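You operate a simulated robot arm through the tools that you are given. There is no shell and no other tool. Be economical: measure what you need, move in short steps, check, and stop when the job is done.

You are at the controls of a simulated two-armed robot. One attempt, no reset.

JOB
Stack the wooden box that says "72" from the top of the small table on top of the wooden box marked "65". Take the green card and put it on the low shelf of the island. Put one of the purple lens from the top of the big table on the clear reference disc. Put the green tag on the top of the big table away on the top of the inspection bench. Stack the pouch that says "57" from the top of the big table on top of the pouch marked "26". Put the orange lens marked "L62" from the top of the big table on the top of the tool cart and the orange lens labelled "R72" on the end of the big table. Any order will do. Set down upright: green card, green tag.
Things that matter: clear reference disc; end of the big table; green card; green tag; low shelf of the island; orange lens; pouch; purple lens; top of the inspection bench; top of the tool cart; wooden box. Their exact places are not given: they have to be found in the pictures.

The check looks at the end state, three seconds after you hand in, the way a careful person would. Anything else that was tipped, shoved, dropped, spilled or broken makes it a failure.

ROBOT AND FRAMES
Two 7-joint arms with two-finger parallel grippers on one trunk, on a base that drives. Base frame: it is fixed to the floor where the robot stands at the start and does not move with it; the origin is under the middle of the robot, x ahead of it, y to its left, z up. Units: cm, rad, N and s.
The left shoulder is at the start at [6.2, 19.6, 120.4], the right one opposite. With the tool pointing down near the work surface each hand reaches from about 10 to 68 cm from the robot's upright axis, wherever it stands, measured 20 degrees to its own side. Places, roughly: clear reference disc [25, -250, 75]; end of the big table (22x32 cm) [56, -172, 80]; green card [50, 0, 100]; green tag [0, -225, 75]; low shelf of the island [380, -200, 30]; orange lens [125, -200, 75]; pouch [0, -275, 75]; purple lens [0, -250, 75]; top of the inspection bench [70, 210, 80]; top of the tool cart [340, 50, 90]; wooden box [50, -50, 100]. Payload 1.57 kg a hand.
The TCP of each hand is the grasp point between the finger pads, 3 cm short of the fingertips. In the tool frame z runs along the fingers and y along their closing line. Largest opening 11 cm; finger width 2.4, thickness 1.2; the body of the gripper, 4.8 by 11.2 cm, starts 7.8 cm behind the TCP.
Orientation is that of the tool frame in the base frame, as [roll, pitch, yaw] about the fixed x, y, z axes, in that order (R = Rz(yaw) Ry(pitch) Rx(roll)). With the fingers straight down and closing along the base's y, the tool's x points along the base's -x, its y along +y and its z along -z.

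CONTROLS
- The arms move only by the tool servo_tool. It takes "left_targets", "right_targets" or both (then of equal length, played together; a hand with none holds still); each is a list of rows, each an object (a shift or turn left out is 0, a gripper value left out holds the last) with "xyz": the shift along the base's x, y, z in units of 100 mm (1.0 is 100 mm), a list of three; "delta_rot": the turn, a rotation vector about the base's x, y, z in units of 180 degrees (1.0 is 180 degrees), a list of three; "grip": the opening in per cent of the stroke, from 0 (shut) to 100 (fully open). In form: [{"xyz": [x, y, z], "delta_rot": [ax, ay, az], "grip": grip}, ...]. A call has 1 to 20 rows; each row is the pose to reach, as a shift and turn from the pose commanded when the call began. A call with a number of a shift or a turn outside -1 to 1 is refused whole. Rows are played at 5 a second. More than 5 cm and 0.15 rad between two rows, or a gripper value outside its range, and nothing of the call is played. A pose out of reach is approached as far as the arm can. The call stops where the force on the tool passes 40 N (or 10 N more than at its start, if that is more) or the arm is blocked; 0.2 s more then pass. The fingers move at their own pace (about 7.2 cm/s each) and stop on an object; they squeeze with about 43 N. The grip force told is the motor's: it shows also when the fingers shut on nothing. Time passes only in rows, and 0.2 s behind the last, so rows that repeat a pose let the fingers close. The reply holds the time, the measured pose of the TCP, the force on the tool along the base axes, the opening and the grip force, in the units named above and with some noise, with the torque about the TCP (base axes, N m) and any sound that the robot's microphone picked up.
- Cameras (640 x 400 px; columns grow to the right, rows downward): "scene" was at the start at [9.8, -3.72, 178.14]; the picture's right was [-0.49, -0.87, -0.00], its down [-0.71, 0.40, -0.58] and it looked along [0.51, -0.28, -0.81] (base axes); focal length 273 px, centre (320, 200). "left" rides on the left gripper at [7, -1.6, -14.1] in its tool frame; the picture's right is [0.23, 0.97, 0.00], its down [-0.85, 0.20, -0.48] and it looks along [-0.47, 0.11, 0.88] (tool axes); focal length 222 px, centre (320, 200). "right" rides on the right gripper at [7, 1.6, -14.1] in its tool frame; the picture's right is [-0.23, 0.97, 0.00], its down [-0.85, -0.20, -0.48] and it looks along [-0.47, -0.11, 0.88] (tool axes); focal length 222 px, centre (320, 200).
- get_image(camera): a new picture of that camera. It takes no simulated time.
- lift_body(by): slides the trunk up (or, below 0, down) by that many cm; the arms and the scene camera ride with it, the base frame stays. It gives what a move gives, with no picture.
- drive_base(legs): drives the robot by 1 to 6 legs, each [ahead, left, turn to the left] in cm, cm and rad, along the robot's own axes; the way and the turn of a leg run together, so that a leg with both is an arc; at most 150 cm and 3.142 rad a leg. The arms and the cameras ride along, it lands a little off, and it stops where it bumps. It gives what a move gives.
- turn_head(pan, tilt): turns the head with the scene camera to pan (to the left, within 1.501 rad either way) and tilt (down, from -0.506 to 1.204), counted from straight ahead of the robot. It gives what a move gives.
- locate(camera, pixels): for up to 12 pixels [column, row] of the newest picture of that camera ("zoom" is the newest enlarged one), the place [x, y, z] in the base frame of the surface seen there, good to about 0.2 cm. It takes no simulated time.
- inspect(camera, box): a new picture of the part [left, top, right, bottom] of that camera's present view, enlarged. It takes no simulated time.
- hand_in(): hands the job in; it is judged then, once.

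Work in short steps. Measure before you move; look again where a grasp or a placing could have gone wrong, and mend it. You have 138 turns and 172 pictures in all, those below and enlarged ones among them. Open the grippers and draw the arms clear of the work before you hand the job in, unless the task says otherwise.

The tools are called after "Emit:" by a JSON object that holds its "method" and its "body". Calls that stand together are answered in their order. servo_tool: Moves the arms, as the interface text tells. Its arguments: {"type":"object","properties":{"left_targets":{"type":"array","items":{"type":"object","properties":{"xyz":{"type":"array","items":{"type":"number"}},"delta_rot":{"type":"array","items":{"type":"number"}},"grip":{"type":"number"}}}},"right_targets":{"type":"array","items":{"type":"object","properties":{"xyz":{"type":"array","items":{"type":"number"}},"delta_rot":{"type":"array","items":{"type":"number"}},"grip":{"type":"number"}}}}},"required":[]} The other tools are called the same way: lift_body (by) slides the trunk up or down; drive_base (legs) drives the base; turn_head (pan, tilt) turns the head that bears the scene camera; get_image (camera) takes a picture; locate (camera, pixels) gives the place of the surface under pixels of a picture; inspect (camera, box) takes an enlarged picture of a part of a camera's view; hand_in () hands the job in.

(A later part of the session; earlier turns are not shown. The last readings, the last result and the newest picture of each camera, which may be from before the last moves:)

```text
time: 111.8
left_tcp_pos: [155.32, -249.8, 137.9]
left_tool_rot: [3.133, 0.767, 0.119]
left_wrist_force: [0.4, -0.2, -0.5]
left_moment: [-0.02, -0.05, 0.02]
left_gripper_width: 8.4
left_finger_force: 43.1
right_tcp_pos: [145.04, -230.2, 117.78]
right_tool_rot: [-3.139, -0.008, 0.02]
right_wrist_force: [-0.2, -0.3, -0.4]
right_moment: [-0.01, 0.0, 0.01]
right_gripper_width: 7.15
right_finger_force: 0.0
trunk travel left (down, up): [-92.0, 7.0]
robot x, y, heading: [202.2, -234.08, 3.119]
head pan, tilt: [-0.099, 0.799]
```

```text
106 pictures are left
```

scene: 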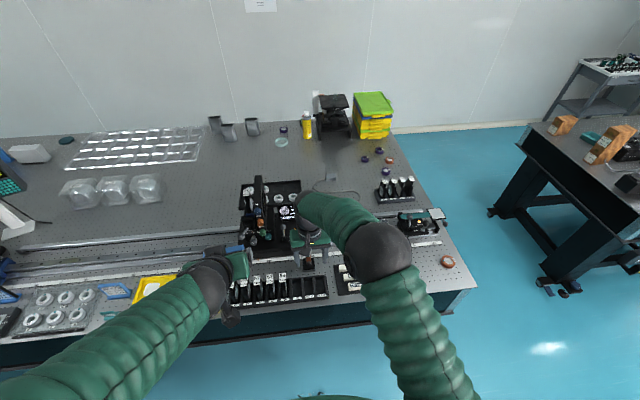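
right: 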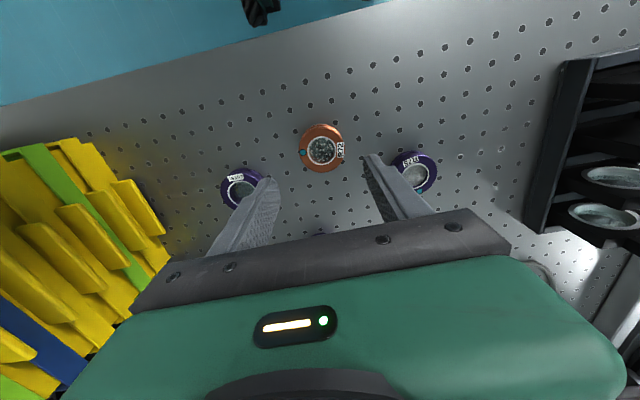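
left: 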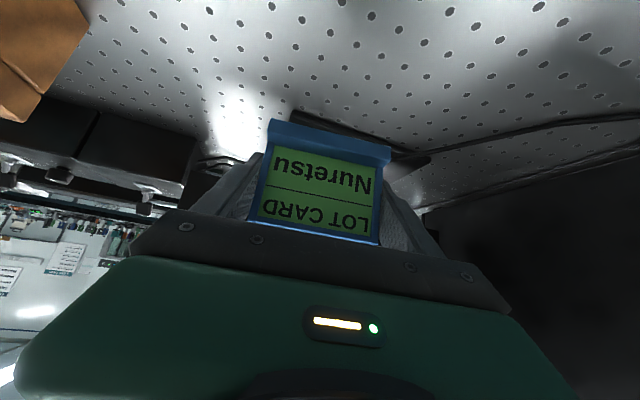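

I zoom on the L62 area and on the far side of the table for pouches and tag.

Emit:
{"method": "inspect", "body": {"camera": "scene", "box": [220, 170, 360, 310]}}

Emit:
{"method": "inspect", "body": {"camera": "scene", "box": [200, 85, 410, 165]}}

Emit:
{"method": "get_image", "body": {"camera": "right"}}

```text
2.86 times, centred on (290, 240) of scene
```

zoom: 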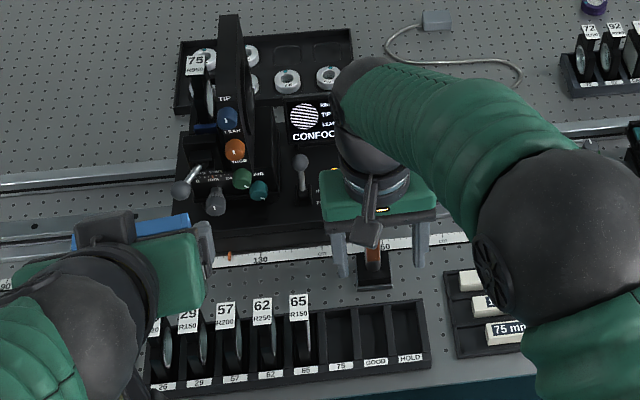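

```text
3.05 times, centred on (305, 125) of scene
```

zoom: 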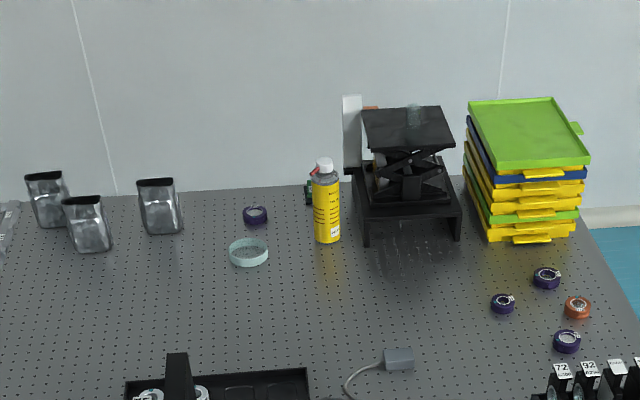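

```text
103 pictures are left
```

right: 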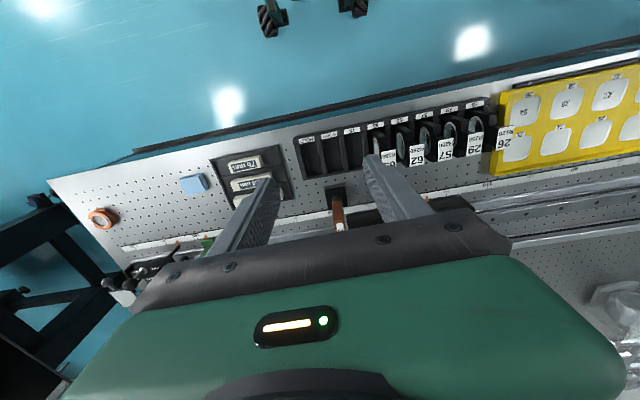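

L62's frame is edge-on at (338,215) in the right view. I measure it.

Emit:
{"method": "inspect", "body": {"camera": "right", "box": [300, 170, 380, 235]}}

Emit:
{"method": "locate", "body": {"camera": "right", "pixels": [[337, 200], [338, 212], [340, 224], [338, 229], [334, 215], [343, 215], [331, 190], [300, 150], [364, 140], [330, 183]]}}

```text
6.15 times, centred on (340, 202) of right
```

zoom: 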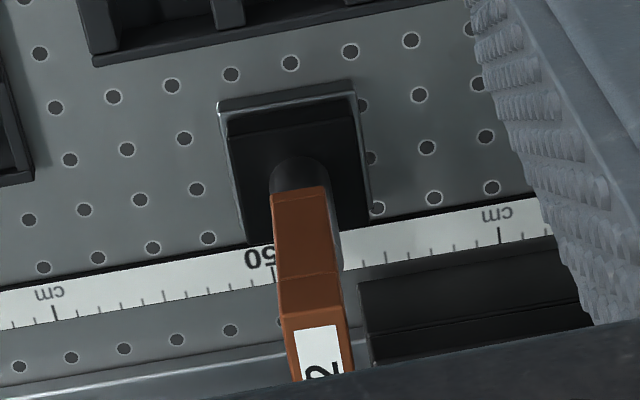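

```text
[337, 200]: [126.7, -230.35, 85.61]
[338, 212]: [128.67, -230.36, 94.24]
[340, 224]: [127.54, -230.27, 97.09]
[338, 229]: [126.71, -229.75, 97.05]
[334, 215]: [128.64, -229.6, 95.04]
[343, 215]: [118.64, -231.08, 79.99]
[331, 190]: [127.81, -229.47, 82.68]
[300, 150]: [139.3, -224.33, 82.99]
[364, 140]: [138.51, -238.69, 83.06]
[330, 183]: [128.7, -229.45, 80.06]
```

The frame's top is at z 97, centre about (126.0,-229.9), about 1.8 thick along y. I drive ahead 19 cm, and check the tall plate's height.

Emit:
{"method": "locate", "body": {"camera": "scene", "pixels": [[259, 179], [260, 190], [257, 230], [240, 205], [300, 215]]}}

Emit:
{"method": "drive_base", "body": {"legs": [[19, 0, 0.02]]}}

Emit:
{"method": "get_image", "body": {"camera": "right"}}

Emit:
{"method": "get_image", "body": {"camera": "scene"}}

```text
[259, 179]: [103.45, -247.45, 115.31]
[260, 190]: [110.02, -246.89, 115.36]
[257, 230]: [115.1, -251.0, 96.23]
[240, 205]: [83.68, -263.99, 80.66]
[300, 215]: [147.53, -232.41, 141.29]
```

```text
time: 113.4
left_tcp_pos: [137.47, -250.74, 138.15]
left_tool_rot: [3.135, 0.772, 0.144]
left_wrist_force: [0.4, 0.1, -0.3]
left_moment: [0.01, 0.0, -0.01]
left_gripper_width: 8.43
left_finger_force: 43.3
right_tcp_pos: [126.47, -231.34, 118.05]
right_tool_rot: [-3.139, -0.005, 0.048]
right_wrist_force: [0.1, -0.2, 0.5]
right_moment: [-0.02, 0.0, -0.02]
right_gripper_width: 7.17
right_finger_force: 0.0
trunk travel left (down, up): [-92.0, 7.0]
robot x, y, heading: [183.59, -233.95, -3.141]
head pan, tilt: [-0.099, 0.799]
```

```text
101 pictures are left
```

right: 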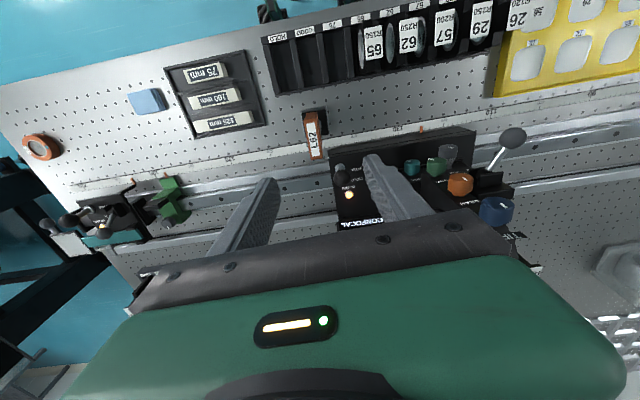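

```text
100 pictures are left
```

scene: 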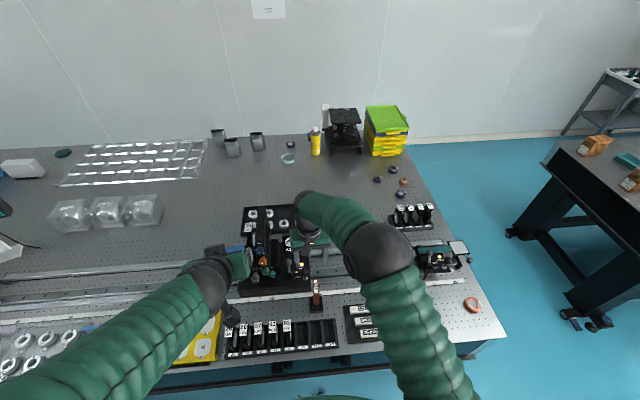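

I refine the frame's position and the black stage's top height near the finger path.

Emit:
{"method": "locate", "body": {"camera": "right", "pixels": [[309, 122], [313, 133], [317, 150], [307, 135], [319, 135], [345, 180], [340, 165], [360, 150], [345, 200], [412, 166]]}}

```text
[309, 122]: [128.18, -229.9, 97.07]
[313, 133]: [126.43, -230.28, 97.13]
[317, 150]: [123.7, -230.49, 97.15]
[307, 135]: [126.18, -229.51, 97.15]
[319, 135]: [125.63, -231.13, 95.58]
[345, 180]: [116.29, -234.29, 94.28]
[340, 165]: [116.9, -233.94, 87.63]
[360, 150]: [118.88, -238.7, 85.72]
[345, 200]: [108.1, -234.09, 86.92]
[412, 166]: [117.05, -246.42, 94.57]
```

Frame centre (126.0,-230.3), yaw about 0.12. I lower the trunk 14 and align above it.

Emit:
{"method": "lift_body", "body": {"by": -14}}

Emit:
{"method": "servo_tool", "body": {"right_targets": [{"xyz": [-0.04, 0.1, 0], "delta_rot": [0, 0, 0.022]}, {"xyz": [-0.04, 0.1, -0.2], "delta_rot": [0, 0, 0.022]}, {"xyz": [-0.04, 0.1, -0.2], "delta_rot": [0, 0, 0.022]}]}}

Emit:
{"method": "get_image", "body": {"camera": "right"}}

```text
time: 115.0
left_tcp_pos: [136.96, -250.69, 123.98]
left_tool_rot: [3.132, 0.769, 0.144]
left_wrist_force: [0.0, -0.3, -1.2]
left_moment: [-0.03, -0.04, 0.01]
left_gripper_width: 8.39
left_finger_force: 43.0
right_tcp_pos: [125.96, -231.33, 103.93]
right_tool_rot: [-3.138, -0.008, 0.045]
right_wrist_force: [0.4, -0.1, 0.6]
right_moment: [-0.02, 0.0, 0.02]
right_gripper_width: 7.13
right_finger_force: 0.0
trunk travel left (down, up): [-78.0, 21.0]
robot x, y, heading: [183.36, -233.77, -3.139]
head pan, tilt: [-0.099, 0.799]
```

```text
time: 115.8
left_tcp_pos: [137.09, -250.79, 124.01]
left_tool_rot: [3.133, 0.771, 0.144]
left_wrist_force: [1.1, 0.3, 0.2]
left_moment: [0.01, 0.01, -0.04]
left_gripper_width: 8.4
left_finger_force: 43.1
right_tcp_pos: [125.83, -230.38, 101.88]
right_tool_rot: [-3.139, -0.006, 0.117]
right_wrist_force: [-0.5, -0.7, 1.2]
right_moment: [0.04, 0.0, 0.02]
right_gripper_width: 7.15
right_finger_force: 0.1
trunk travel left (down, up): [-78.0, 21.0]
robot x, y, heading: [183.81, -233.82, -3.139]
head pan, tilt: [-0.099, 0.799]
```

```text
99 pictures are left
```

right: 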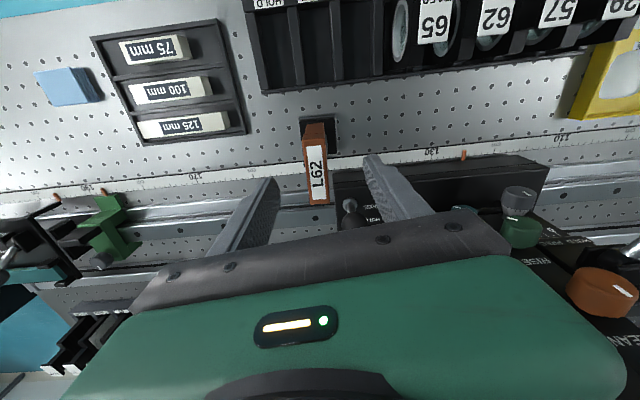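

The frame looks about 0.8 cm off-centre; I re-measure.

Emit:
{"method": "locate", "body": {"camera": "right", "pixels": [[308, 150], [315, 165], [312, 180], [316, 198], [327, 175], [304, 175], [322, 200]]}}

```text
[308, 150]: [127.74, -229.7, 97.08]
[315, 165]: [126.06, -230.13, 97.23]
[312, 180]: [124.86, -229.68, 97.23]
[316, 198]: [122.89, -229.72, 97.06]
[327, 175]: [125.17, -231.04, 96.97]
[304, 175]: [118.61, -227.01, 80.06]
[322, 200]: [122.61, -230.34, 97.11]
```

The centre is (125.6,-230.1). I shift +0.2 in y, descend 7.4 and close.

Emit:
{"method": "servo_tool", "body": {"right_targets": [{"xyz": [-0.02, 0.025, -0.25]}, {"xyz": [-0.02, 0.025, -0.5]}, {"xyz": [-0.02, 0.025, -0.74]}, {"xyz": [-0.02, 0.025, -0.74], "grip": 0}, {"xyz": [-0.02, 0.025, -0.74], "grip": 0}, {"xyz": [-0.02, 0.025, -0.74], "grip": 0}, {"xyz": [-0.02, 0.025, -0.74], "grip": 0}, {"xyz": [-0.02, 0.025, -0.74], "grip": 0}]}}

Emit:
{"method": "get_image", "body": {"camera": "right"}}

```text
time: 117.7
left_tcp_pos: [136.94, -250.85, 123.85]
left_tool_rot: [3.132, 0.768, 0.144]
left_wrist_force: [0.5, 0.4, -0.5]
left_moment: [0.0, 0.01, 0.01]
left_gripper_width: 8.39
left_finger_force: 43.0
right_tcp_pos: [125.51, -230.32, 94.57]
right_tool_rot: [-3.138, -0.008, 0.115]
right_wrist_force: [-1.0, -1.9, 1.4]
right_moment: [-0.3, 0.02, -0.05]
right_gripper_width: 1.98
right_finger_force: 33.9
trunk travel left (down, up): [-78.0, 21.0]
robot x, y, heading: [183.22, -233.62, -3.139]
head pan, tilt: [-0.099, 0.799]
```

```text
98 pictures are left
```

right: 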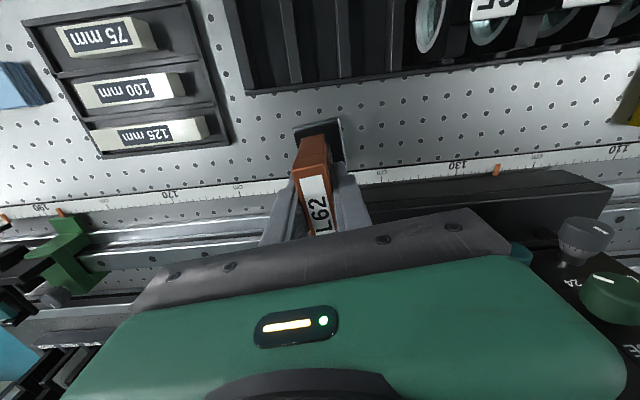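

Gripped at 2.0 cm. I lift 10 cm and check that it hangs upright.

Emit:
{"method": "servo_tool", "body": {"right_targets": [{"xyz": [0, 0, 0.2]}, {"xyz": [0, 0, 0.5]}, {"xyz": [0, 0, 0.9]}, {"xyz": [0, 0, 1.0]}]}}

Emit:
{"method": "lift_body", "body": {"by": 14}}

Emit:
{"method": "get_image", "body": {"camera": "right"}}

Emit:
{"method": "get_image", "body": {"camera": "scene"}}

```text
time: 118.7
left_tcp_pos: [136.91, -250.73, 124.02]
left_tool_rot: [3.132, 0.77, 0.145]
left_wrist_force: [0.0, 0.1, -0.5]
left_moment: [0.0, -0.01, -0.01]
left_gripper_width: 8.39
left_finger_force: 42.6
right_tcp_pos: [125.55, -230.15, 104.27]
right_tool_rot: [-3.137, -0.007, 0.116]
right_wrist_force: [-0.2, -0.6, -4.1]
right_moment: [0.02, -0.02, -0.01]
right_gripper_width: 1.97
right_finger_force: 33.0
trunk travel left (down, up): [-78.0, 21.0]
robot x, y, heading: [183.67, -233.78, -3.139]
head pan, tilt: [-0.099, 0.799]
```

```text
time: 120.3
left_tcp_pos: [136.92, -250.73, 137.99]
left_tool_rot: [3.131, 0.769, 0.146]
left_wrist_force: [0.4, 0.6, 0.0]
left_moment: [0.01, -0.02, 0.01]
left_gripper_width: 8.39
left_finger_force: 43.1
right_tcp_pos: [125.43, -230.26, 118.33]
right_tool_rot: [-3.138, -0.008, 0.114]
right_wrist_force: [-0.5, -0.4, -5.9]
right_moment: [-0.03, 0.02, -0.03]
right_gripper_width: 1.99
right_finger_force: 34.0
trunk travel left (down, up): [-92.0, 7.0]
robot x, y, heading: [183.6, -233.59, -3.142]
head pan, tilt: [-0.099, 0.799]
```

```text
97 pictures are left
```

right: 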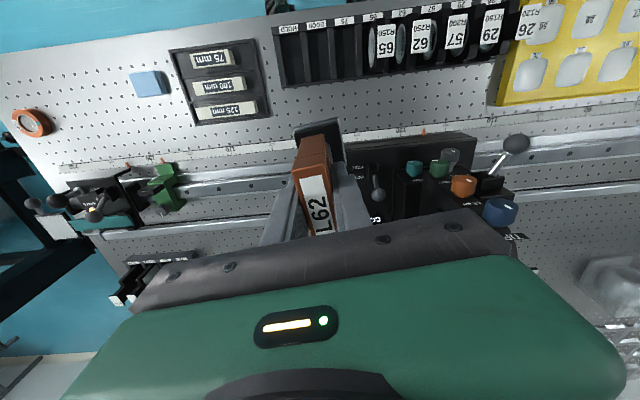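

```text
96 pictures are left
```

scene: 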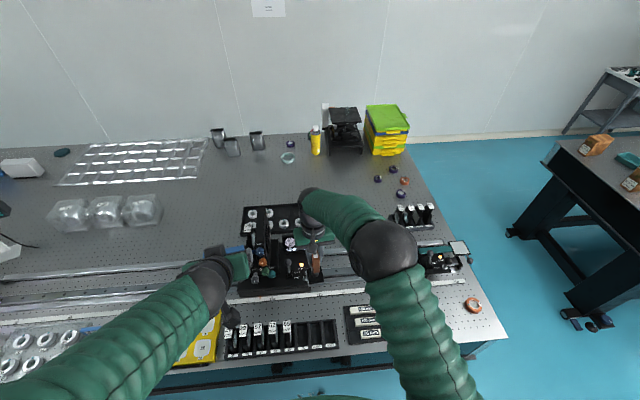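

L62 is held upright. I back out, turn to face +x, and strafe to the tool cart at y≈45.

Emit:
{"method": "drive_base", "body": {"legs": [[-35, 0, 0], [0, 0, -3.141], [0, 140, 0], [0, 138, 0]]}}

Emit:
{"method": "turn_head", "body": {"pan": 0.0, "tilt": 0.55}}

Emit:
{"method": "get_image", "body": {"camera": "scene"}}

```text
time: 143.0
left_tcp_pos: [247.99, 64.91, 137.99]
left_tool_rot: [3.129, 0.769, -2.965]
left_wrist_force: [-0.7, -0.2, -0.8]
left_moment: [-0.01, -0.03, 0.0]
left_gripper_width: 8.39
left_finger_force: 42.5
right_tcp_pos: [260.15, 44.8, 118.35]
right_tool_rot: [-3.138, -0.007, -2.993]
right_wrist_force: [1.4, 0.2, -4.4]
right_moment: [-0.01, 0.03, 0.04]
right_gripper_width: 1.99
right_finger_force: 33.9
trunk travel left (down, up): [-92.0, 7.0]
robot x, y, heading: [201.99, 46.28, 0.037]
head pan, tilt: [-0.099, 0.799]
```

```text
time: 143.8
left_tcp_pos: [247.89, 65.08, 138.05]
left_tool_rot: [3.133, 0.771, -2.962]
left_wrist_force: [0.0, -0.3, -0.3]
left_moment: [0.01, -0.04, -0.02]
left_gripper_width: 8.39
left_finger_force: 43.5
right_tcp_pos: [260.02, 44.97, 118.45]
right_tool_rot: [-3.138, -0.006, -2.991]
right_wrist_force: [0.8, -0.7, -5.2]
right_moment: [-0.02, 0.03, 0.03]
right_gripper_width: 1.98
right_finger_force: 33.5
trunk travel left (down, up): [-92.0, 7.0]
robot x, y, heading: [202.0, 46.52, 0.035]
head pan, tilt: [0.0, 0.55]
```

```text
95 pictures are left
```

scene: 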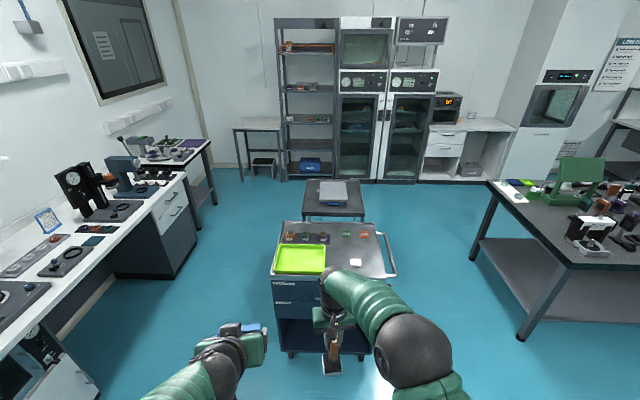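

The cart is ahead. I zoom and locate its edges and free area.

Emit:
{"method": "inspect", "body": {"camera": "scene", "box": [260, 210, 400, 320]}}

Emit:
{"method": "locate", "body": {"camera": "scene", "pixels": [[276, 276], [286, 224], [372, 224], [385, 274], [355, 262], [360, 250], [326, 262], [300, 262], [364, 236], [395, 260], [366, 278]]}}

```text
3.64 times, centred on (330, 265) of scene
```

zoom: 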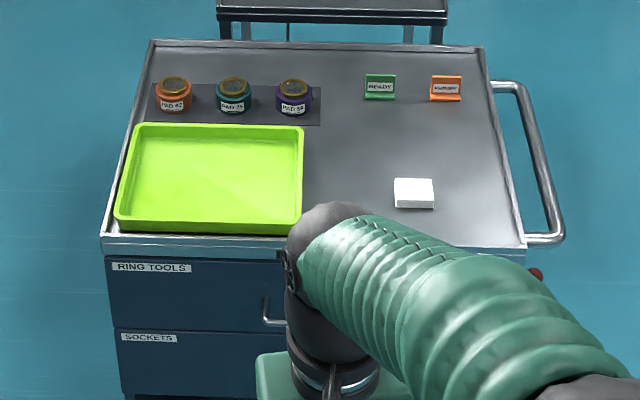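

```text
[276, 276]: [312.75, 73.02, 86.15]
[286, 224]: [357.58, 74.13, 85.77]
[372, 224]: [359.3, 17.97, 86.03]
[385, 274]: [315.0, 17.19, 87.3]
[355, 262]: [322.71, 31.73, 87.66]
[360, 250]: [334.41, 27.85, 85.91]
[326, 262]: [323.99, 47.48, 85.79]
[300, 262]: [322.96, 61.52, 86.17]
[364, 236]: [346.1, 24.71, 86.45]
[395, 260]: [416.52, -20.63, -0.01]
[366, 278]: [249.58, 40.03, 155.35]
```

The free spot on the cart is about (331,39), surface z 85.9. I drive ahead 71 and right 5.

Emit:
{"method": "drive_base", "body": {"legs": [[71, -7, -0.035]]}}

Emit:
{"method": "turn_head", "body": {"pan": 0.0, "tilt": 0.85}}

Emit:
{"method": "get_image", "body": {"camera": "scene"}}

Emit:
{"method": "get_image", "body": {"camera": "right"}}

```text
time: 147.7
left_tcp_pos: [320.69, 57.22, 138.19]
left_tool_rot: [3.136, 0.774, -3.001]
left_wrist_force: [0.4, 0.0, -0.3]
left_moment: [-0.01, 0.01, 0.01]
left_gripper_width: 8.41
left_finger_force: 43.3
right_tcp_pos: [331.97, 36.7, 118.63]
right_tool_rot: [-3.139, -0.007, -3.029]
right_wrist_force: [0.2, 0.1, -4.6]
right_moment: [-0.02, 0.0, -0.02]
right_gripper_width: 1.98
right_finger_force: 33.6
trunk travel left (down, up): [-92.0, 7.0]
robot x, y, heading: [274.45, 40.39, 0.001]
head pan, tilt: [0.0, 0.55]
```

```text
time: 148.5
left_tcp_pos: [320.77, 57.25, 137.99]
left_tool_rot: [3.135, 0.773, -3.003]
left_wrist_force: [0.2, -0.8, -0.8]
left_moment: [-0.01, -0.03, -0.01]
left_gripper_width: 8.4
left_finger_force: 43.2
right_tcp_pos: [332.08, 36.66, 118.62]
right_tool_rot: [-3.139, -0.006, -3.029]
right_wrist_force: [-0.4, 0.1, -5.3]
right_moment: [-0.02, 0.0, 0.0]
right_gripper_width: 2.01
right_finger_force: 33.3
trunk travel left (down, up): [-92.0, 7.0]
robot x, y, heading: [274.74, 40.13, -0.005]
head pan, tilt: [0.0, 0.85]
```

```text
93 pictures are left
```

scene: 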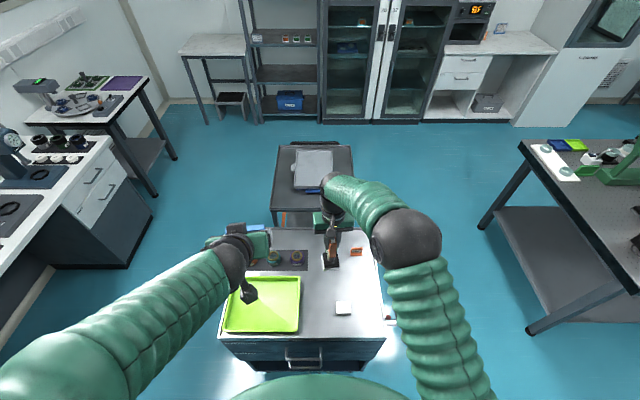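

```text
92 pictures are left
```

right: 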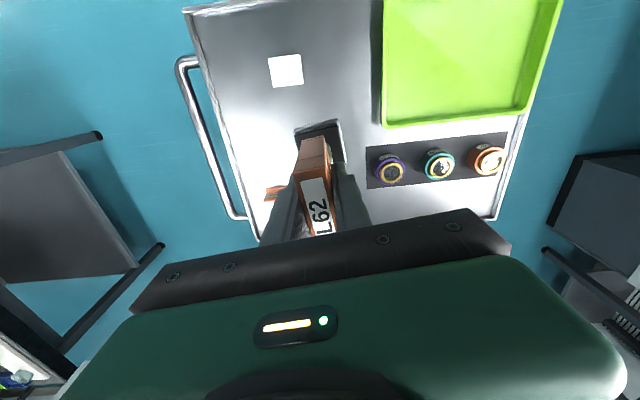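

I nudge the lens to (331,38.5), lower the trunk 12, then servo down.

Emit:
{"method": "lift_body", "body": {"by": -12}}

Emit:
{"method": "servo_tool", "body": {"right_targets": [{"xyz": [-0.1, 0.18, -0.2]}, {"xyz": [-0.1, 0.18, -0.42]}, {"xyz": [-0.1, 0.18, -0.5]}, {"xyz": [-0.1, 0.18, -0.5]}]}}

Emit:
{"method": "inspect", "body": {"camera": "scene", "box": [280, 200, 400, 330]}}

```text
time: 150.0
left_tcp_pos: [320.91, 57.1, 126.1]
left_tool_rot: [3.134, 0.774, -3.001]
left_wrist_force: [0.3, 0.5, -0.2]
left_moment: [0.01, 0.03, 0.03]
left_gripper_width: 8.42
left_finger_force: 43.3
right_tcp_pos: [332.08, 36.56, 106.51]
right_tool_rot: [-3.138, -0.005, -3.03]
right_wrist_force: [0.1, -0.7, -5.5]
right_moment: [-0.04, 0.0, -0.01]
right_gripper_width: 2.0
right_finger_force: 34.1
trunk travel left (down, up): [-80.0, 19.0]
robot x, y, heading: [274.64, 40.67, -0.008]
head pan, tilt: [0.0, 0.85]
```

```text
time: 151.0
left_tcp_pos: [320.71, 57.1, 126.01]
left_tool_rot: [3.136, 0.772, -3.003]
left_wrist_force: [-0.3, -0.3, -0.2]
left_moment: [-0.03, -0.02, -0.04]
left_gripper_width: 8.39
left_finger_force: 42.5
right_tcp_pos: [331.08, 38.39, 101.67]
right_tool_rot: [-3.139, -0.006, -3.029]
right_wrist_force: [-0.5, 0.0, -4.7]
right_moment: [0.03, 0.03, 0.01]
right_gripper_width: 1.99
right_finger_force: 33.6
trunk travel left (down, up): [-80.0, 19.0]
robot x, y, heading: [274.96, 40.69, -0.005]
head pan, tilt: [0.0, 0.85]
```

```text
3.08 times, centred on (340, 265) of scene
```

zoom: 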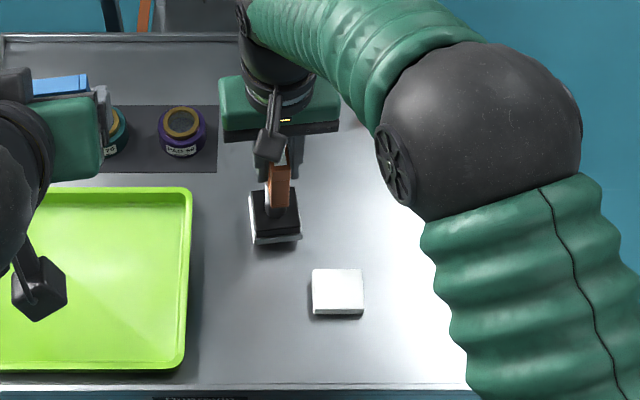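

Clear of neighbours. I lower the last 1.2 cm gently.

Emit:
{"method": "servo_tool", "body": {"right_targets": [{"xyz": [0, 0, -0.06]}, {"xyz": [0, 0, -0.09]}, {"xyz": [0, 0, -0.12]}, {"xyz": [0, 0, -0.12]}]}}

Emit:
{"method": "locate", "body": {"camera": "scene", "pixels": [[325, 285], [320, 300], [345, 285]]}}

```text
time: 152.0
left_tcp_pos: [320.63, 57.27, 126.12]
left_tool_rot: [3.135, 0.774, -3.002]
left_wrist_force: [-1.0, -0.9, -0.8]
left_moment: [0.02, 0.01, 0.0]
left_gripper_width: 8.38
left_finger_force: 43.2
right_tcp_pos: [331.07, 38.34, 100.44]
right_tool_rot: [-3.141, -0.003, -3.031]
right_wrist_force: [-1.4, -1.3, 3.4]
right_moment: [0.15, 0.45, 0.03]
right_gripper_width: 2.0
right_finger_force: 34.1
trunk travel left (down, up): [-80.0, 19.0]
robot x, y, heading: [274.48, 40.44, -0.003]
head pan, tilt: [0.0, 0.85]
```

```text
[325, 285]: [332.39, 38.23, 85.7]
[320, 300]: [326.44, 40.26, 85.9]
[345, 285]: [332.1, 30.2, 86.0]
```

Contact (8 N change). I open and rise.

Emit:
{"method": "servo_tool", "body": {"right_targets": [{"grip": 20}, {"grip": 45}, {"grip": 45}, {"xyz": [0, 0, 0.3], "grip": 45}, {"xyz": [0, 0, 0.7], "grip": 45}, {"xyz": [0, 0, 1.0], "grip": 45}]}}

Emit:
{"method": "inspect", "body": {"camera": "scene", "box": [280, 200, 400, 330]}}

```text
time: 153.4
left_tcp_pos: [320.72, 57.1, 126.21]
left_tool_rot: [3.133, 0.774, -3.003]
left_wrist_force: [0.1, -0.5, 0.4]
left_moment: [-0.03, 0.0, -0.01]
left_gripper_width: 8.41
left_finger_force: 43.4
right_tcp_pos: [330.92, 37.93, 110.21]
right_tool_rot: [-3.139, -0.005, -3.032]
right_wrist_force: [-0.9, 0.1, 0.8]
right_moment: [-0.01, -0.01, 0.0]
right_gripper_width: 4.99
right_finger_force: 0.0
trunk travel left (down, up): [-80.0, 19.0]
robot x, y, heading: [274.57, 40.84, -0.006]
head pan, tilt: [0.0, 0.85]
```

```text
3.08 times, centred on (340, 265) of scene
```

zoom: 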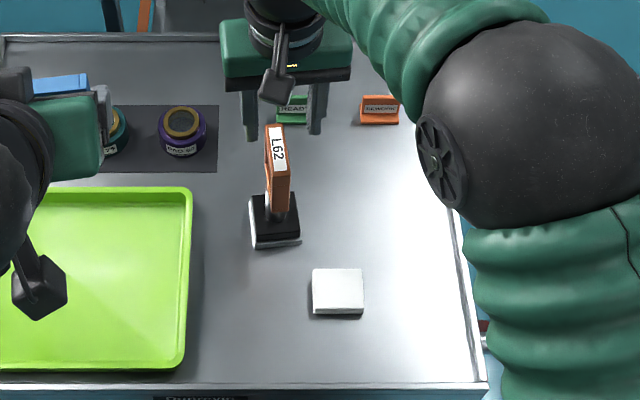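

L62 stands on the cart. I lift, back away, and strafe to the island for the card.

Emit:
{"method": "lift_body", "body": {"by": 10}}

Emit:
{"method": "drive_base", "body": {"legs": [[-65, 0, 0], [0, -120, 0], [0, -112, 0]]}}

Emit:
{"method": "turn_head", "body": {"pan": 0.0, "tilt": 0.7}}

Emit:
{"method": "get_image", "body": {"camera": "scene"}}

```text
time: 154.8
left_tcp_pos: [320.65, 57.12, 136.05]
left_tool_rot: [3.134, 0.772, -3.001]
left_wrist_force: [0.2, -0.2, -0.6]
left_moment: [-0.01, 0.0, -0.01]
left_gripper_width: 8.4
left_finger_force: 43.1
right_tcp_pos: [330.85, 37.97, 120.31]
right_tool_rot: [-3.138, -0.005, -3.03]
right_wrist_force: [0.1, -0.2, -1.0]
right_moment: [0.0, 0.01, 0.05]
right_gripper_width: 4.92
right_finger_force: 0.0
trunk travel left (down, up): [-90.0, 9.0]
robot x, y, heading: [274.48, 40.69, -0.004]
head pan, tilt: [0.0, 0.85]
```

```text
time: 169.2
left_tcp_pos: [256.91, -168.06, 136.05]
left_tool_rot: [3.138, 0.774, -2.996]
left_wrist_force: [0.8, 0.4, -0.6]
left_moment: [-0.03, 0.01, -0.03]
left_gripper_width: 8.42
left_finger_force: 43.2
right_tcp_pos: [267.3, -187.19, 120.28]
right_tool_rot: [-3.133, -0.004, -3.03]
right_wrist_force: [-0.2, 0.6, -0.1]
right_moment: [0.0, -0.02, 0.0]
right_gripper_width: 4.96
right_finger_force: 0.1
trunk travel left (down, up): [-90.0, 9.0]
robot x, y, heading: [210.64, -185.27, -0.006]
head pan, tilt: [0.0, 0.85]
```

```text
time: 169.8
left_tcp_pos: [256.97, -168.53, 136.11]
left_tool_rot: [3.134, 0.773, -3.0]
left_wrist_force: [-0.5, -0.2, -0.2]
left_moment: [0.01, -0.01, 0.05]
left_gripper_width: 8.42
left_finger_force: 43.2
right_tcp_pos: [267.21, -187.59, 120.26]
right_tool_rot: [-3.138, -0.003, -3.029]
right_wrist_force: [-0.2, -0.2, 0.1]
right_moment: [0.01, 0.01, -0.01]
right_gripper_width: 4.95
right_finger_force: 0.0
trunk travel left (down, up): [-90.0, 9.0]
robot x, y, heading: [210.89, -185.1, 0.001]
head pan, tilt: [0.0, 0.7]
```

```text
89 pictures are left
```

scene: 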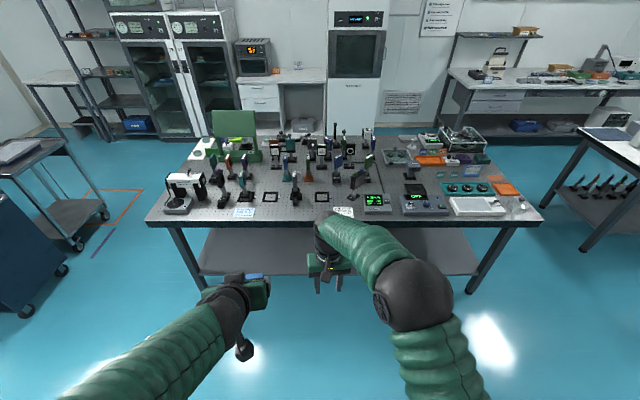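

I locate the shelf and top edges.

Emit:
{"method": "locate", "body": {"camera": "scene", "pixels": [[230, 250], [220, 273], [260, 273], [440, 272], [250, 222], [150, 221], [530, 222], [245, 235], [205, 270], [250, 277]]}}

```text
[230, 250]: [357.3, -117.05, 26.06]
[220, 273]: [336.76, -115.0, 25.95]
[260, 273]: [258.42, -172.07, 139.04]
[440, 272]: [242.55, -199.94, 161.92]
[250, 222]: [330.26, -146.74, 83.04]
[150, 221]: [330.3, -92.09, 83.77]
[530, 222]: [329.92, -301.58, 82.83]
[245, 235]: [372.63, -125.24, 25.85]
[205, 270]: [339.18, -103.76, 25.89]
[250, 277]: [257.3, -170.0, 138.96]
```

The shelf is at z 26 with front edge x≈335. I strafe left 28 toward its empty end, retract the right hand, and extend the left.

Emit:
{"method": "servo_tool", "body": {"left_targets": [{"xyz": [0.2, 0, 0]}, {"xyz": [0.4, 0, 0]}, {"xyz": [0.6, 0, -0.1]}, {"xyz": [0.6, 0, -0.2]}], "right_targets": [{"xyz": [-0.25, -0.25, 0.25]}, {"xyz": [-0.5, -0.5, 0.5]}, {"xyz": [-0.75, -0.75, 0.75]}, {"xyz": [-1.0, -1.0, 1.0]}]}}

Emit:
{"method": "servo_tool", "body": {"left_targets": [{"xyz": [0.2, 0, 0]}, {"xyz": [0.4, 0, 0]}, {"xyz": [0.6, 0, 0]}, {"xyz": [0.6, 0, 0]}], "right_targets": [{"xyz": [-0.25, -0.25, 0.0]}, {"xyz": [-0.5, -0.5, 0.0]}, {"xyz": [-0.75, -0.75, 0.0]}, {"xyz": [-1.0, -1.0, 0.0]}]}}

Emit:
{"method": "servo_tool", "body": {"right_targets": [{"xyz": [-0.25, 0, 0.0]}, {"xyz": [-0.5, 0, 0.0]}, {"xyz": [-0.75, 0, 0.0]}]}}

Emit:
{"method": "drive_base", "body": {"legs": [[45, 28, 0]]}}

Emit:
{"method": "lift_body", "body": {"by": -88}}

Emit:
{"method": "turn_head", "body": {"pan": 0.2, "tilt": 0.55}}

Emit:
{"method": "get_image", "body": {"camera": "scene"}}

Emit:
{"method": "get_image", "body": {"camera": "left"}}

```text
time: 170.8
left_tcp_pos: [262.82, -168.46, 134.09]
left_tool_rot: [3.13, 0.775, -2.998]
left_wrist_force: [0.5, 0.9, -1.4]
left_moment: [0.0, 0.02, -0.03]
left_gripper_width: 8.42
left_finger_force: 42.9
right_tcp_pos: [256.96, -197.58, 130.6]
right_tool_rot: [-3.138, -0.003, -3.028]
right_wrist_force: [-0.3, 0.4, -0.1]
right_moment: [0.04, -0.02, -0.01]
right_gripper_width: 4.94
right_finger_force: 0.1
trunk travel left (down, up): [-90.0, 9.0]
robot x, y, heading: [210.7, -184.94, 0.0]
head pan, tilt: [0.0, 0.7]
```

```text
time: 171.8
left_tcp_pos: [268.82, -168.58, 134.31]
left_tool_rot: [3.133, 0.774, -3.001]
left_wrist_force: [-0.2, -0.4, 0.6]
left_moment: [-0.02, 0.02, -0.02]
left_gripper_width: 8.4
left_finger_force: 43.2
right_tcp_pos: [246.92, -207.71, 130.44]
right_tool_rot: [-3.139, -0.002, -3.029]
right_wrist_force: [-0.7, -0.6, -0.9]
right_moment: [0.0, -0.04, 0.01]
right_gripper_width: 4.96
right_finger_force: 0.0
trunk travel left (down, up): [-90.0, 9.0]
robot x, y, heading: [210.76, -184.81, -0.004]
head pan, tilt: [0.0, 0.7]
```

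```text
time: 172.7
left_tcp_pos: [268.71, -168.58, 134.29]
left_tool_rot: [3.134, 0.775, -2.999]
left_wrist_force: [0.1, 0.4, -0.6]
left_moment: [0.0, -0.02, -0.01]
left_gripper_width: 8.41
left_finger_force: 43.1
right_tcp_pos: [239.39, -207.61, 130.28]
right_tool_rot: [-3.138, -0.001, -3.027]
right_wrist_force: [0.0, -0.6, 0.6]
right_moment: [-0.02, 0.0, 0.0]
right_gripper_width: 4.96
right_finger_force: 0.1
trunk travel left (down, up): [-90.0, 9.0]
robot x, y, heading: [210.78, -184.83, 0.0]
head pan, tilt: [0.0, 0.7]
```

```text
time: 175.7
left_tcp_pos: [313.48, -140.99, 134.42]
left_tool_rot: [3.13, 0.776, -3.005]
left_wrist_force: [0.5, -1.0, -0.8]
left_moment: [0.03, 0.0, 0.0]
left_gripper_width: 8.41
left_finger_force: 43.2
right_tcp_pos: [284.03, -179.85, 130.23]
right_tool_rot: [3.141, -0.002, -3.031]
right_wrist_force: [-0.8, -0.7, 0.0]
right_moment: [0.0, 0.01, 0.03]
right_gripper_width: 4.96
right_finger_force: 0.0
trunk travel left (down, up): [-90.0, 9.0]
robot x, y, heading: [255.52, -157.08, -0.004]
head pan, tilt: [0.0, 0.7]
```

```text
refused: -88 is not a number from -40 to 40
```

```text
time: 176.4
left_tcp_pos: [313.57, -140.42, 134.32]
left_tool_rot: [3.135, 0.776, -3.001]
left_wrist_force: [-0.5, 0.3, -0.3]
left_moment: [0.0, 0.01, 0.02]
left_gripper_width: 8.39
left_finger_force: 43.0
right_tcp_pos: [284.25, -179.42, 130.27]
right_tool_rot: [-3.138, -0.004, -3.031]
right_wrist_force: [0.1, -1.2, 0.5]
right_moment: [-0.03, 0.0, 0.03]
right_gripper_width: 4.95
right_finger_force: 0.1
trunk travel left (down, up): [-90.0, 9.0]
robot x, y, heading: [255.21, -157.32, -0.003]
head pan, tilt: [0.201, 0.55]
```

```text
88 pictures are left
```

scene: 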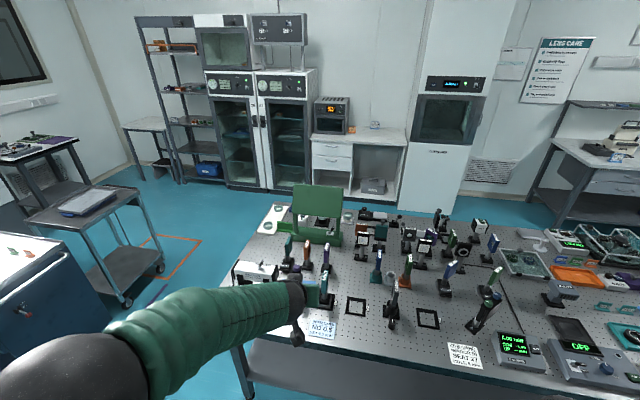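

```text
87 pictures are left
```

left: 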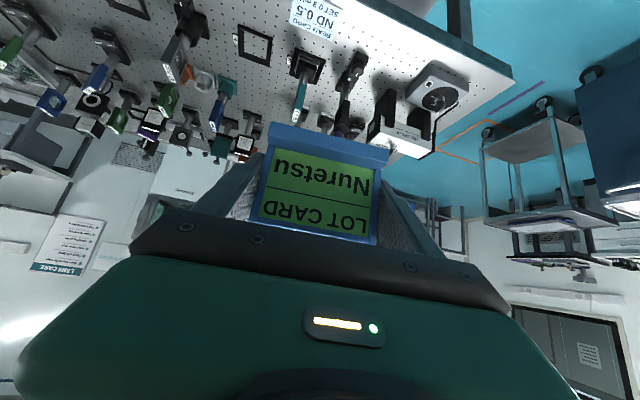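

Lowering is limited to 40 per call; the hand is clear of the island front (x 330), so I lower in three steps.

Emit:
{"method": "lift_body", "body": {"by": -40}}

Emit:
{"method": "lift_body", "body": {"by": -40}}

Emit:
{"method": "get_image", "body": {"camera": "scene"}}

Emit:
{"method": "get_image", "body": {"camera": "left"}}

```text
time: 180.3
left_tcp_pos: [313.64, -140.46, 94.21]
left_tool_rot: [3.132, 0.774, -3.001]
left_wrist_force: [-0.2, -0.3, -0.7]
left_moment: [0.01, -0.01, 0.0]
left_gripper_width: 8.38
left_finger_force: 43.0
right_tcp_pos: [284.26, -179.54, 90.22]
right_tool_rot: [-3.138, -0.004, -3.032]
right_wrist_force: [0.5, -0.1, 0.4]
right_moment: [0.0, 0.01, 0.0]
right_gripper_width: 4.95
right_finger_force: 0.0
trunk travel left (down, up): [-50.0, 49.0]
robot x, y, heading: [255.99, -156.74, -0.004]
head pan, tilt: [0.201, 0.55]
```

```text
time: 184.1
left_tcp_pos: [313.65, -140.49, 54.22]
left_tool_rot: [3.133, 0.776, -3.003]
left_wrist_force: [-0.5, -0.6, -0.7]
left_moment: [-0.03, -0.03, -0.02]
left_gripper_width: 8.39
left_finger_force: 42.8
right_tcp_pos: [284.15, -179.5, 50.23]
right_tool_rot: [-3.138, -0.002, -3.033]
right_wrist_force: [0.2, -0.3, -0.1]
right_moment: [0.02, -0.01, 0.0]
right_gripper_width: 4.95
right_finger_force: 0.2
trunk travel left (down, up): [-10.0, 89.0]
robot x, y, heading: [255.58, -156.93, -0.002]
head pan, tilt: [0.201, 0.55]
```

```text
86 pictures are left
```

scene: 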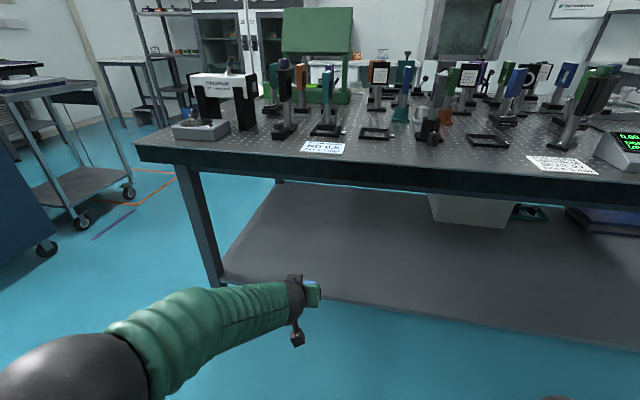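

```text
85 pictures are left
```

left: 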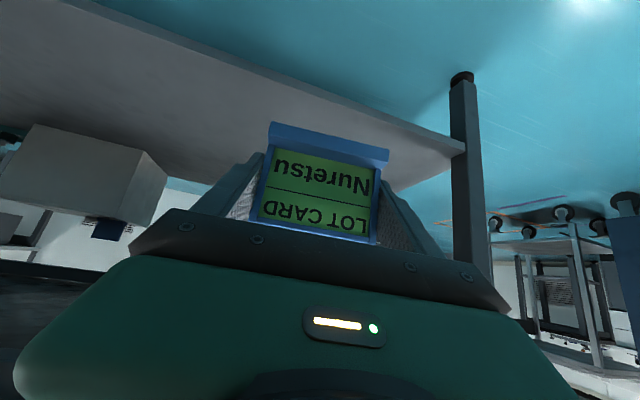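

The shelf is empty there. I lower the last 10, drive in 31 cm, then servo down.

Emit:
{"method": "lift_body", "body": {"by": -10}}

Emit:
{"method": "drive_base", "body": {"legs": [[31, 0, 0]]}}

Emit:
{"method": "servo_tool", "body": {"left_targets": [{"xyz": [0, 0, -0.4]}, {"xyz": [0, 0, -0.8]}, {"xyz": [0, 0, -1.0]}, {"xyz": [0, 0, -1.0]}]}}

Emit:
{"method": "get_image", "body": {"camera": "scene"}}

Emit:
{"method": "get_image", "body": {"camera": "left"}}

```text
time: 185.4
left_tcp_pos: [313.68, -140.49, 44.31]
left_tool_rot: [3.132, 0.773, -3.003]
left_wrist_force: [0.0, -0.4, -0.5]
left_moment: [0.0, 0.0, -0.01]
left_gripper_width: 8.39
left_finger_force: 42.7
right_tcp_pos: [284.09, -179.52, 40.24]
right_tool_rot: [-3.137, -0.003, -3.031]
right_wrist_force: [0.6, -1.3, -0.4]
right_moment: [0.03, 0.01, 0.03]
right_gripper_width: 4.95
right_finger_force: 0.1
trunk travel left (down, up): [0.0, 99.0]
robot x, y, heading: [255.36, -157.05, -0.008]
head pan, tilt: [0.201, 0.55]
```

```text
time: 187.5
left_tcp_pos: [344.49, -140.25, 44.14]
left_tool_rot: [3.133, 0.774, -2.998]
left_wrist_force: [0.8, -0.7, -0.4]
left_moment: [0.0, 0.02, 0.01]
left_gripper_width: 8.41
left_finger_force: 42.5
right_tcp_pos: [315.35, -179.54, 40.15]
right_tool_rot: [-3.139, -0.004, -3.026]
right_wrist_force: [-0.3, 0.9, 0.5]
right_moment: [0.02, 0.01, 0.0]
right_gripper_width: 4.95
right_finger_force: 0.1
trunk travel left (down, up): [0.0, 99.0]
robot x, y, heading: [286.7, -156.99, 0.001]
head pan, tilt: [0.201, 0.55]
```

```text
time: 188.5
left_tcp_pos: [344.9, -140.07, 34.19]
left_tool_rot: [3.136, 0.776, -2.997]
left_wrist_force: [0.2, -0.9, -1.0]
left_moment: [0.02, -0.02, 0.03]
left_gripper_width: 8.4
left_finger_force: 42.9
right_tcp_pos: [315.41, -179.37, 40.31]
right_tool_rot: [-3.138, -0.001, -3.025]
right_wrist_force: [0.1, 0.3, 0.2]
right_moment: [0.03, 0.02, -0.02]
right_gripper_width: 4.96
right_finger_force: 0.1
trunk travel left (down, up): [0.0, 99.0]
robot x, y, heading: [286.68, -157.2, -0.003]
head pan, tilt: [0.201, 0.55]
```

```text
84 pictures are left
```

scene: 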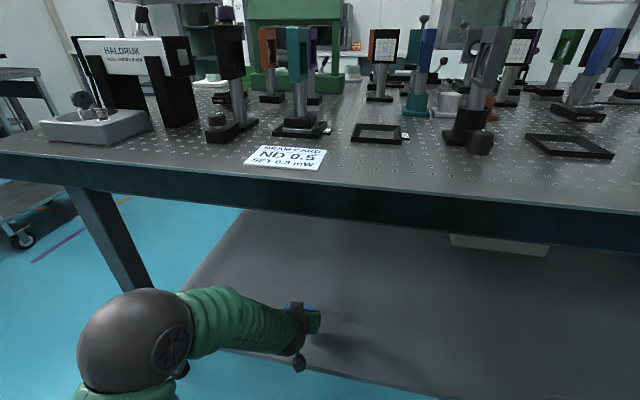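

```text
83 pictures are left
```

left: 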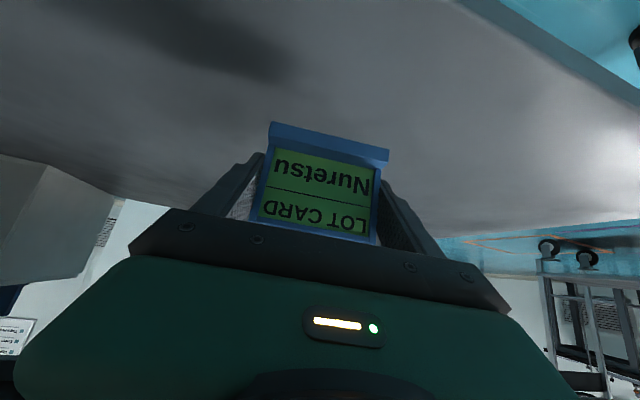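

The card bottom is about 4.3 cm above the shelf. I lower gently.

Emit:
{"method": "servo_tool", "body": {"left_targets": [{"xyz": [0, 0, -0.2]}, {"xyz": [0, 0, -0.35]}, {"xyz": [0, 0, -0.4]}, {"xyz": [0, 0, -0.43]}, {"xyz": [0, 0, -0.43]}]}}

Emit:
{"method": "get_image", "body": {"camera": "left"}}

```text
time: 189.7
left_tcp_pos: [344.56, -140.13, 29.87]
left_tool_rot: [3.133, 0.777, -2.997]
left_wrist_force: [0.1, 0.6, 1.4]
left_moment: [-0.03, 0.03, 0.0]
left_gripper_width: 8.4
left_finger_force: 43.1
right_tcp_pos: [315.4, -179.34, 40.2]
right_tool_rot: [-3.138, -0.004, -3.027]
right_wrist_force: [0.2, 0.3, 0.4]
right_moment: [-0.04, 0.02, -0.03]
right_gripper_width: 4.94
right_finger_force: 0.1
trunk travel left (down, up): [0.0, 99.0]
robot x, y, heading: [286.61, -156.76, 0.004]
head pan, tilt: [0.201, 0.55]
```

```text
82 pictures are left
```

left: 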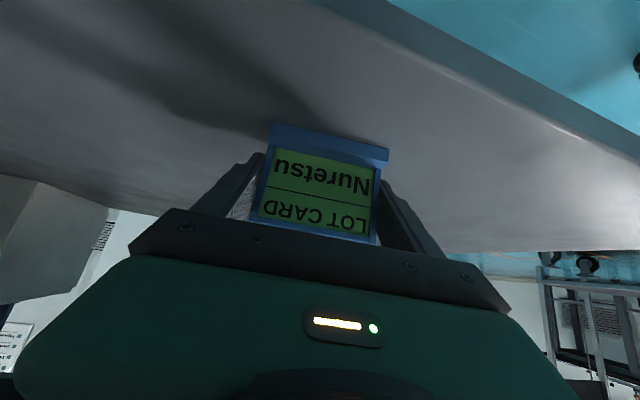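

Light contact. I press 1 mm more, open, and back out along the tool axis.

Emit:
{"method": "servo_tool", "body": {"left_targets": [{"xyz": [0, 0, -0.01]}, {"xyz": [0, 0, -0.01], "grip": 90}, {"xyz": [0, 0, -0.01], "grip": 100}, {"xyz": [0, 0, -0.01], "grip": 100}, {"xyz": [-0.2, -0.03, 0.2]}, {"xyz": [-0.5, -0.07, 0.5]}, {"xyz": [-0.8, -0.1, 0.8]}, {"xyz": [-1.0, -0.13, 1.0]}]}}

Emit:
{"method": "get_image", "body": {"camera": "left"}}

```text
time: 191.5
left_tcp_pos: [334.56, -141.42, 40.1]
left_tool_rot: [3.131, 0.775, -2.996]
left_wrist_force: [-0.3, 0.1, -0.2]
left_moment: [0.02, 0.03, 0.01]
left_gripper_width: 10.98
left_finger_force: 0.0
right_tcp_pos: [315.41, -179.43, 40.21]
right_tool_rot: [-3.139, -0.004, -3.028]
right_wrist_force: [-0.2, 0.4, 0.6]
right_moment: [-0.01, 0.0, -0.02]
right_gripper_width: 4.94
right_finger_force: 0.0
trunk travel left (down, up): [0.0, 99.0]
robot x, y, heading: [286.82, -157.12, 0.001]
head pan, tilt: [0.201, 0.55]
```

```text
81 pictures are left
```

left: 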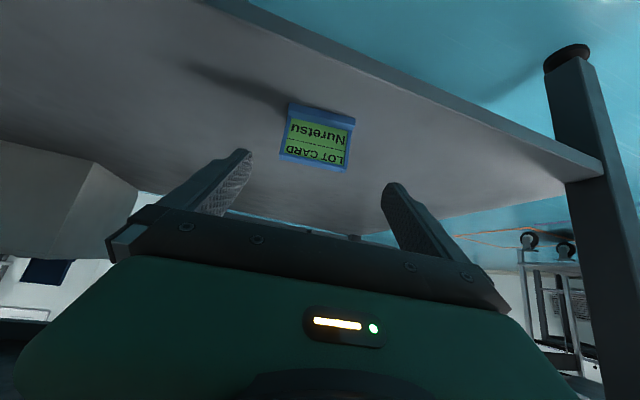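

The card stands on the shelf. I back off, raise the trunk, and straighten the left hand.

Emit:
{"method": "drive_base", "body": {"legs": [[-45, 0, 0]]}}

Emit:
{"method": "lift_body", "body": {"by": 40}}

Emit:
{"method": "lift_body", "body": {"by": 40}}

Emit:
{"method": "servo_tool", "body": {"left_targets": [{"xyz": [0, 0, 0.1], "delta_rot": [-0.006, 0.042, 0]}, {"xyz": [0, 0, 0.2], "delta_rot": [-0.012, 0.084, 0]}, {"xyz": [0, 0, 0.3], "delta_rot": [-0.018, 0.126, 0]}, {"xyz": [-0.2, 0, 0.3], "delta_rot": [-0.024, 0.168, 0]}, {"xyz": [-0.5, 0.2, 0.3], "delta_rot": [-0.03, 0.21, -0.02]}, {"xyz": [-0.8, 0.4, 0.3], "delta_rot": [-0.034, 0.245, -0.04]}, {"xyz": [-1.0, 0.6, 0.3], "delta_rot": [-0.034, 0.245, -0.045]}]}}

Emit:
{"method": "drive_base", "body": {"legs": [[0, 47, 0], [-145, 0, 0], [-145, 0, 0]]}}

```text
time: 194.3
left_tcp_pos: [289.03, -141.38, 40.12]
left_tool_rot: [3.133, 0.774, -2.998]
left_wrist_force: [-0.5, 0.1, -0.6]
left_moment: [0.0, -0.02, -0.02]
left_gripper_width: 11.02
left_finger_force: 0.0
right_tcp_pos: [269.9, -179.45, 40.29]
right_tool_rot: [-3.138, -0.004, -3.025]
right_wrist_force: [0.6, 0.4, -0.1]
right_moment: [0.01, 0.03, 0.0]
right_gripper_width: 4.95
right_finger_force: 0.1
trunk travel left (down, up): [0.0, 99.0]
robot x, y, heading: [241.4, -157.08, 0.008]
head pan, tilt: [0.201, 0.55]
```

```text
time: 198.1
left_tcp_pos: [289.06, -141.44, 80.24]
left_tool_rot: [3.135, 0.774, -2.996]
left_wrist_force: [0.9, -0.6, 0.0]
left_moment: [0.0, 0.01, 0.0]
left_gripper_width: 11.02
left_finger_force: 0.1
right_tcp_pos: [270.01, -179.41, 80.19]
right_tool_rot: [-3.139, -0.005, -3.025]
right_wrist_force: [-0.6, 0.3, -0.3]
right_moment: [0.0, 0.0, 0.01]
right_gripper_width: 4.93
right_finger_force: 0.0
trunk travel left (down, up): [-40.0, 59.0]
robot x, y, heading: [241.22, -156.93, -0.005]
head pan, tilt: [0.201, 0.55]
```

```text
time: 201.9
left_tcp_pos: [289.15, -141.45, 120.03]
left_tool_rot: [3.133, 0.775, -2.998]
left_wrist_force: [-0.5, -0.2, -0.2]
left_moment: [-0.01, 0.0, 0.03]
left_gripper_width: 11.0
left_finger_force: 0.0
right_tcp_pos: [269.94, -179.51, 120.25]
right_tool_rot: [-3.138, -0.004, -3.024]
right_wrist_force: [-0.7, -0.3, 0.2]
right_moment: [-0.05, 0.02, -0.01]
right_gripper_width: 4.93
right_finger_force: 0.0
trunk travel left (down, up): [-80.0, 19.0]
robot x, y, heading: [241.11, -157.32, 0.004]
head pan, tilt: [0.201, 0.55]
```

```text
time: 203.5
left_tcp_pos: [279.22, -135.38, 123.15]
left_tool_rot: [-3.101, -0.002, -3.127]
left_wrist_force: [0.1, 1.1, -0.3]
left_moment: [0.01, -0.04, 0.0]
left_gripper_width: 10.99
left_finger_force: 0.1
left hand out of reach, approached as far as the arm can: row 1, 2
right_tcp_pos: [270.03, -179.31, 120.28]
right_tool_rot: [-3.138, -0.005, -3.024]
right_wrist_force: [-0.7, -0.2, 0.2]
right_moment: [-0.02, 0.01, 0.03]
right_gripper_width: 4.96
right_finger_force: 0.1
trunk travel left (down, up): [-80.0, 19.0]
robot x, y, heading: [240.67, -157.12, -0.003]
head pan, tilt: [0.201, 0.55]
```

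```text
time: 219.9
left_tcp_pos: [-10.94, -88.24, 123.04]
left_tool_rot: [-3.102, -0.001, -3.107]
left_wrist_force: [-0.1, 0.2, -0.3]
left_moment: [-0.01, 0.0, -0.02]
left_gripper_width: 10.99
left_finger_force: 0.1
right_tcp_pos: [-19.28, -132.43, 120.3]
right_tool_rot: [-3.138, -0.004, -3.008]
right_wrist_force: [-0.2, 0.7, 0.2]
right_moment: [0.0, -0.05, -0.02]
right_gripper_width: 4.95
right_finger_force: 0.0
trunk travel left (down, up): [-80.0, 19.0]
robot x, y, heading: [-48.61, -110.38, 0.021]
head pan, tilt: [0.201, 0.55]
```

Now at (-49,-110). I look toward the aisle.

Emit:
{"method": "turn_head", "body": {"pan": -0.75, "tilt": 0.75}}

Emit:
{"method": "get_image", "body": {"camera": "scene"}}

```text
time: 221.1
left_tcp_pos: [-10.99, -88.16, 123.22]
left_tool_rot: [-3.105, 0.0, -3.107]
left_wrist_force: [-0.3, 0.2, 0.0]
left_moment: [0.02, -0.02, -0.02]
left_gripper_width: 10.99
left_finger_force: 0.1
right_tcp_pos: [-19.48, -132.35, 120.18]
right_tool_rot: [-3.137, -0.003, -3.008]
right_wrist_force: [0.2, -0.7, 0.0]
right_moment: [0.0, 0.0, -0.02]
right_gripper_width: 4.95
right_finger_force: 0.1
trunk travel left (down, up): [-80.0, 19.0]
robot x, y, heading: [-48.37, -110.57, 0.022]
head pan, tilt: [-0.75, 0.75]
```

```text
80 pictures are left
```

scene: 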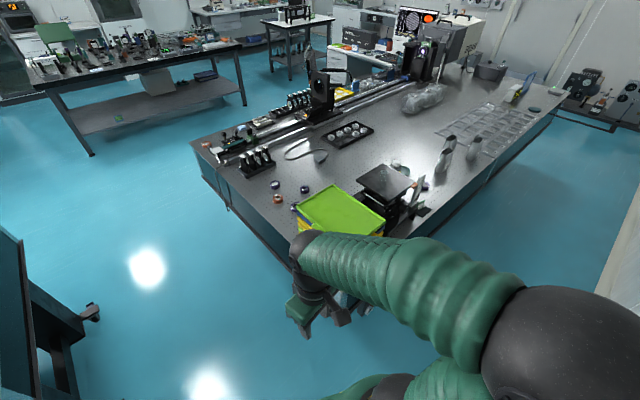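

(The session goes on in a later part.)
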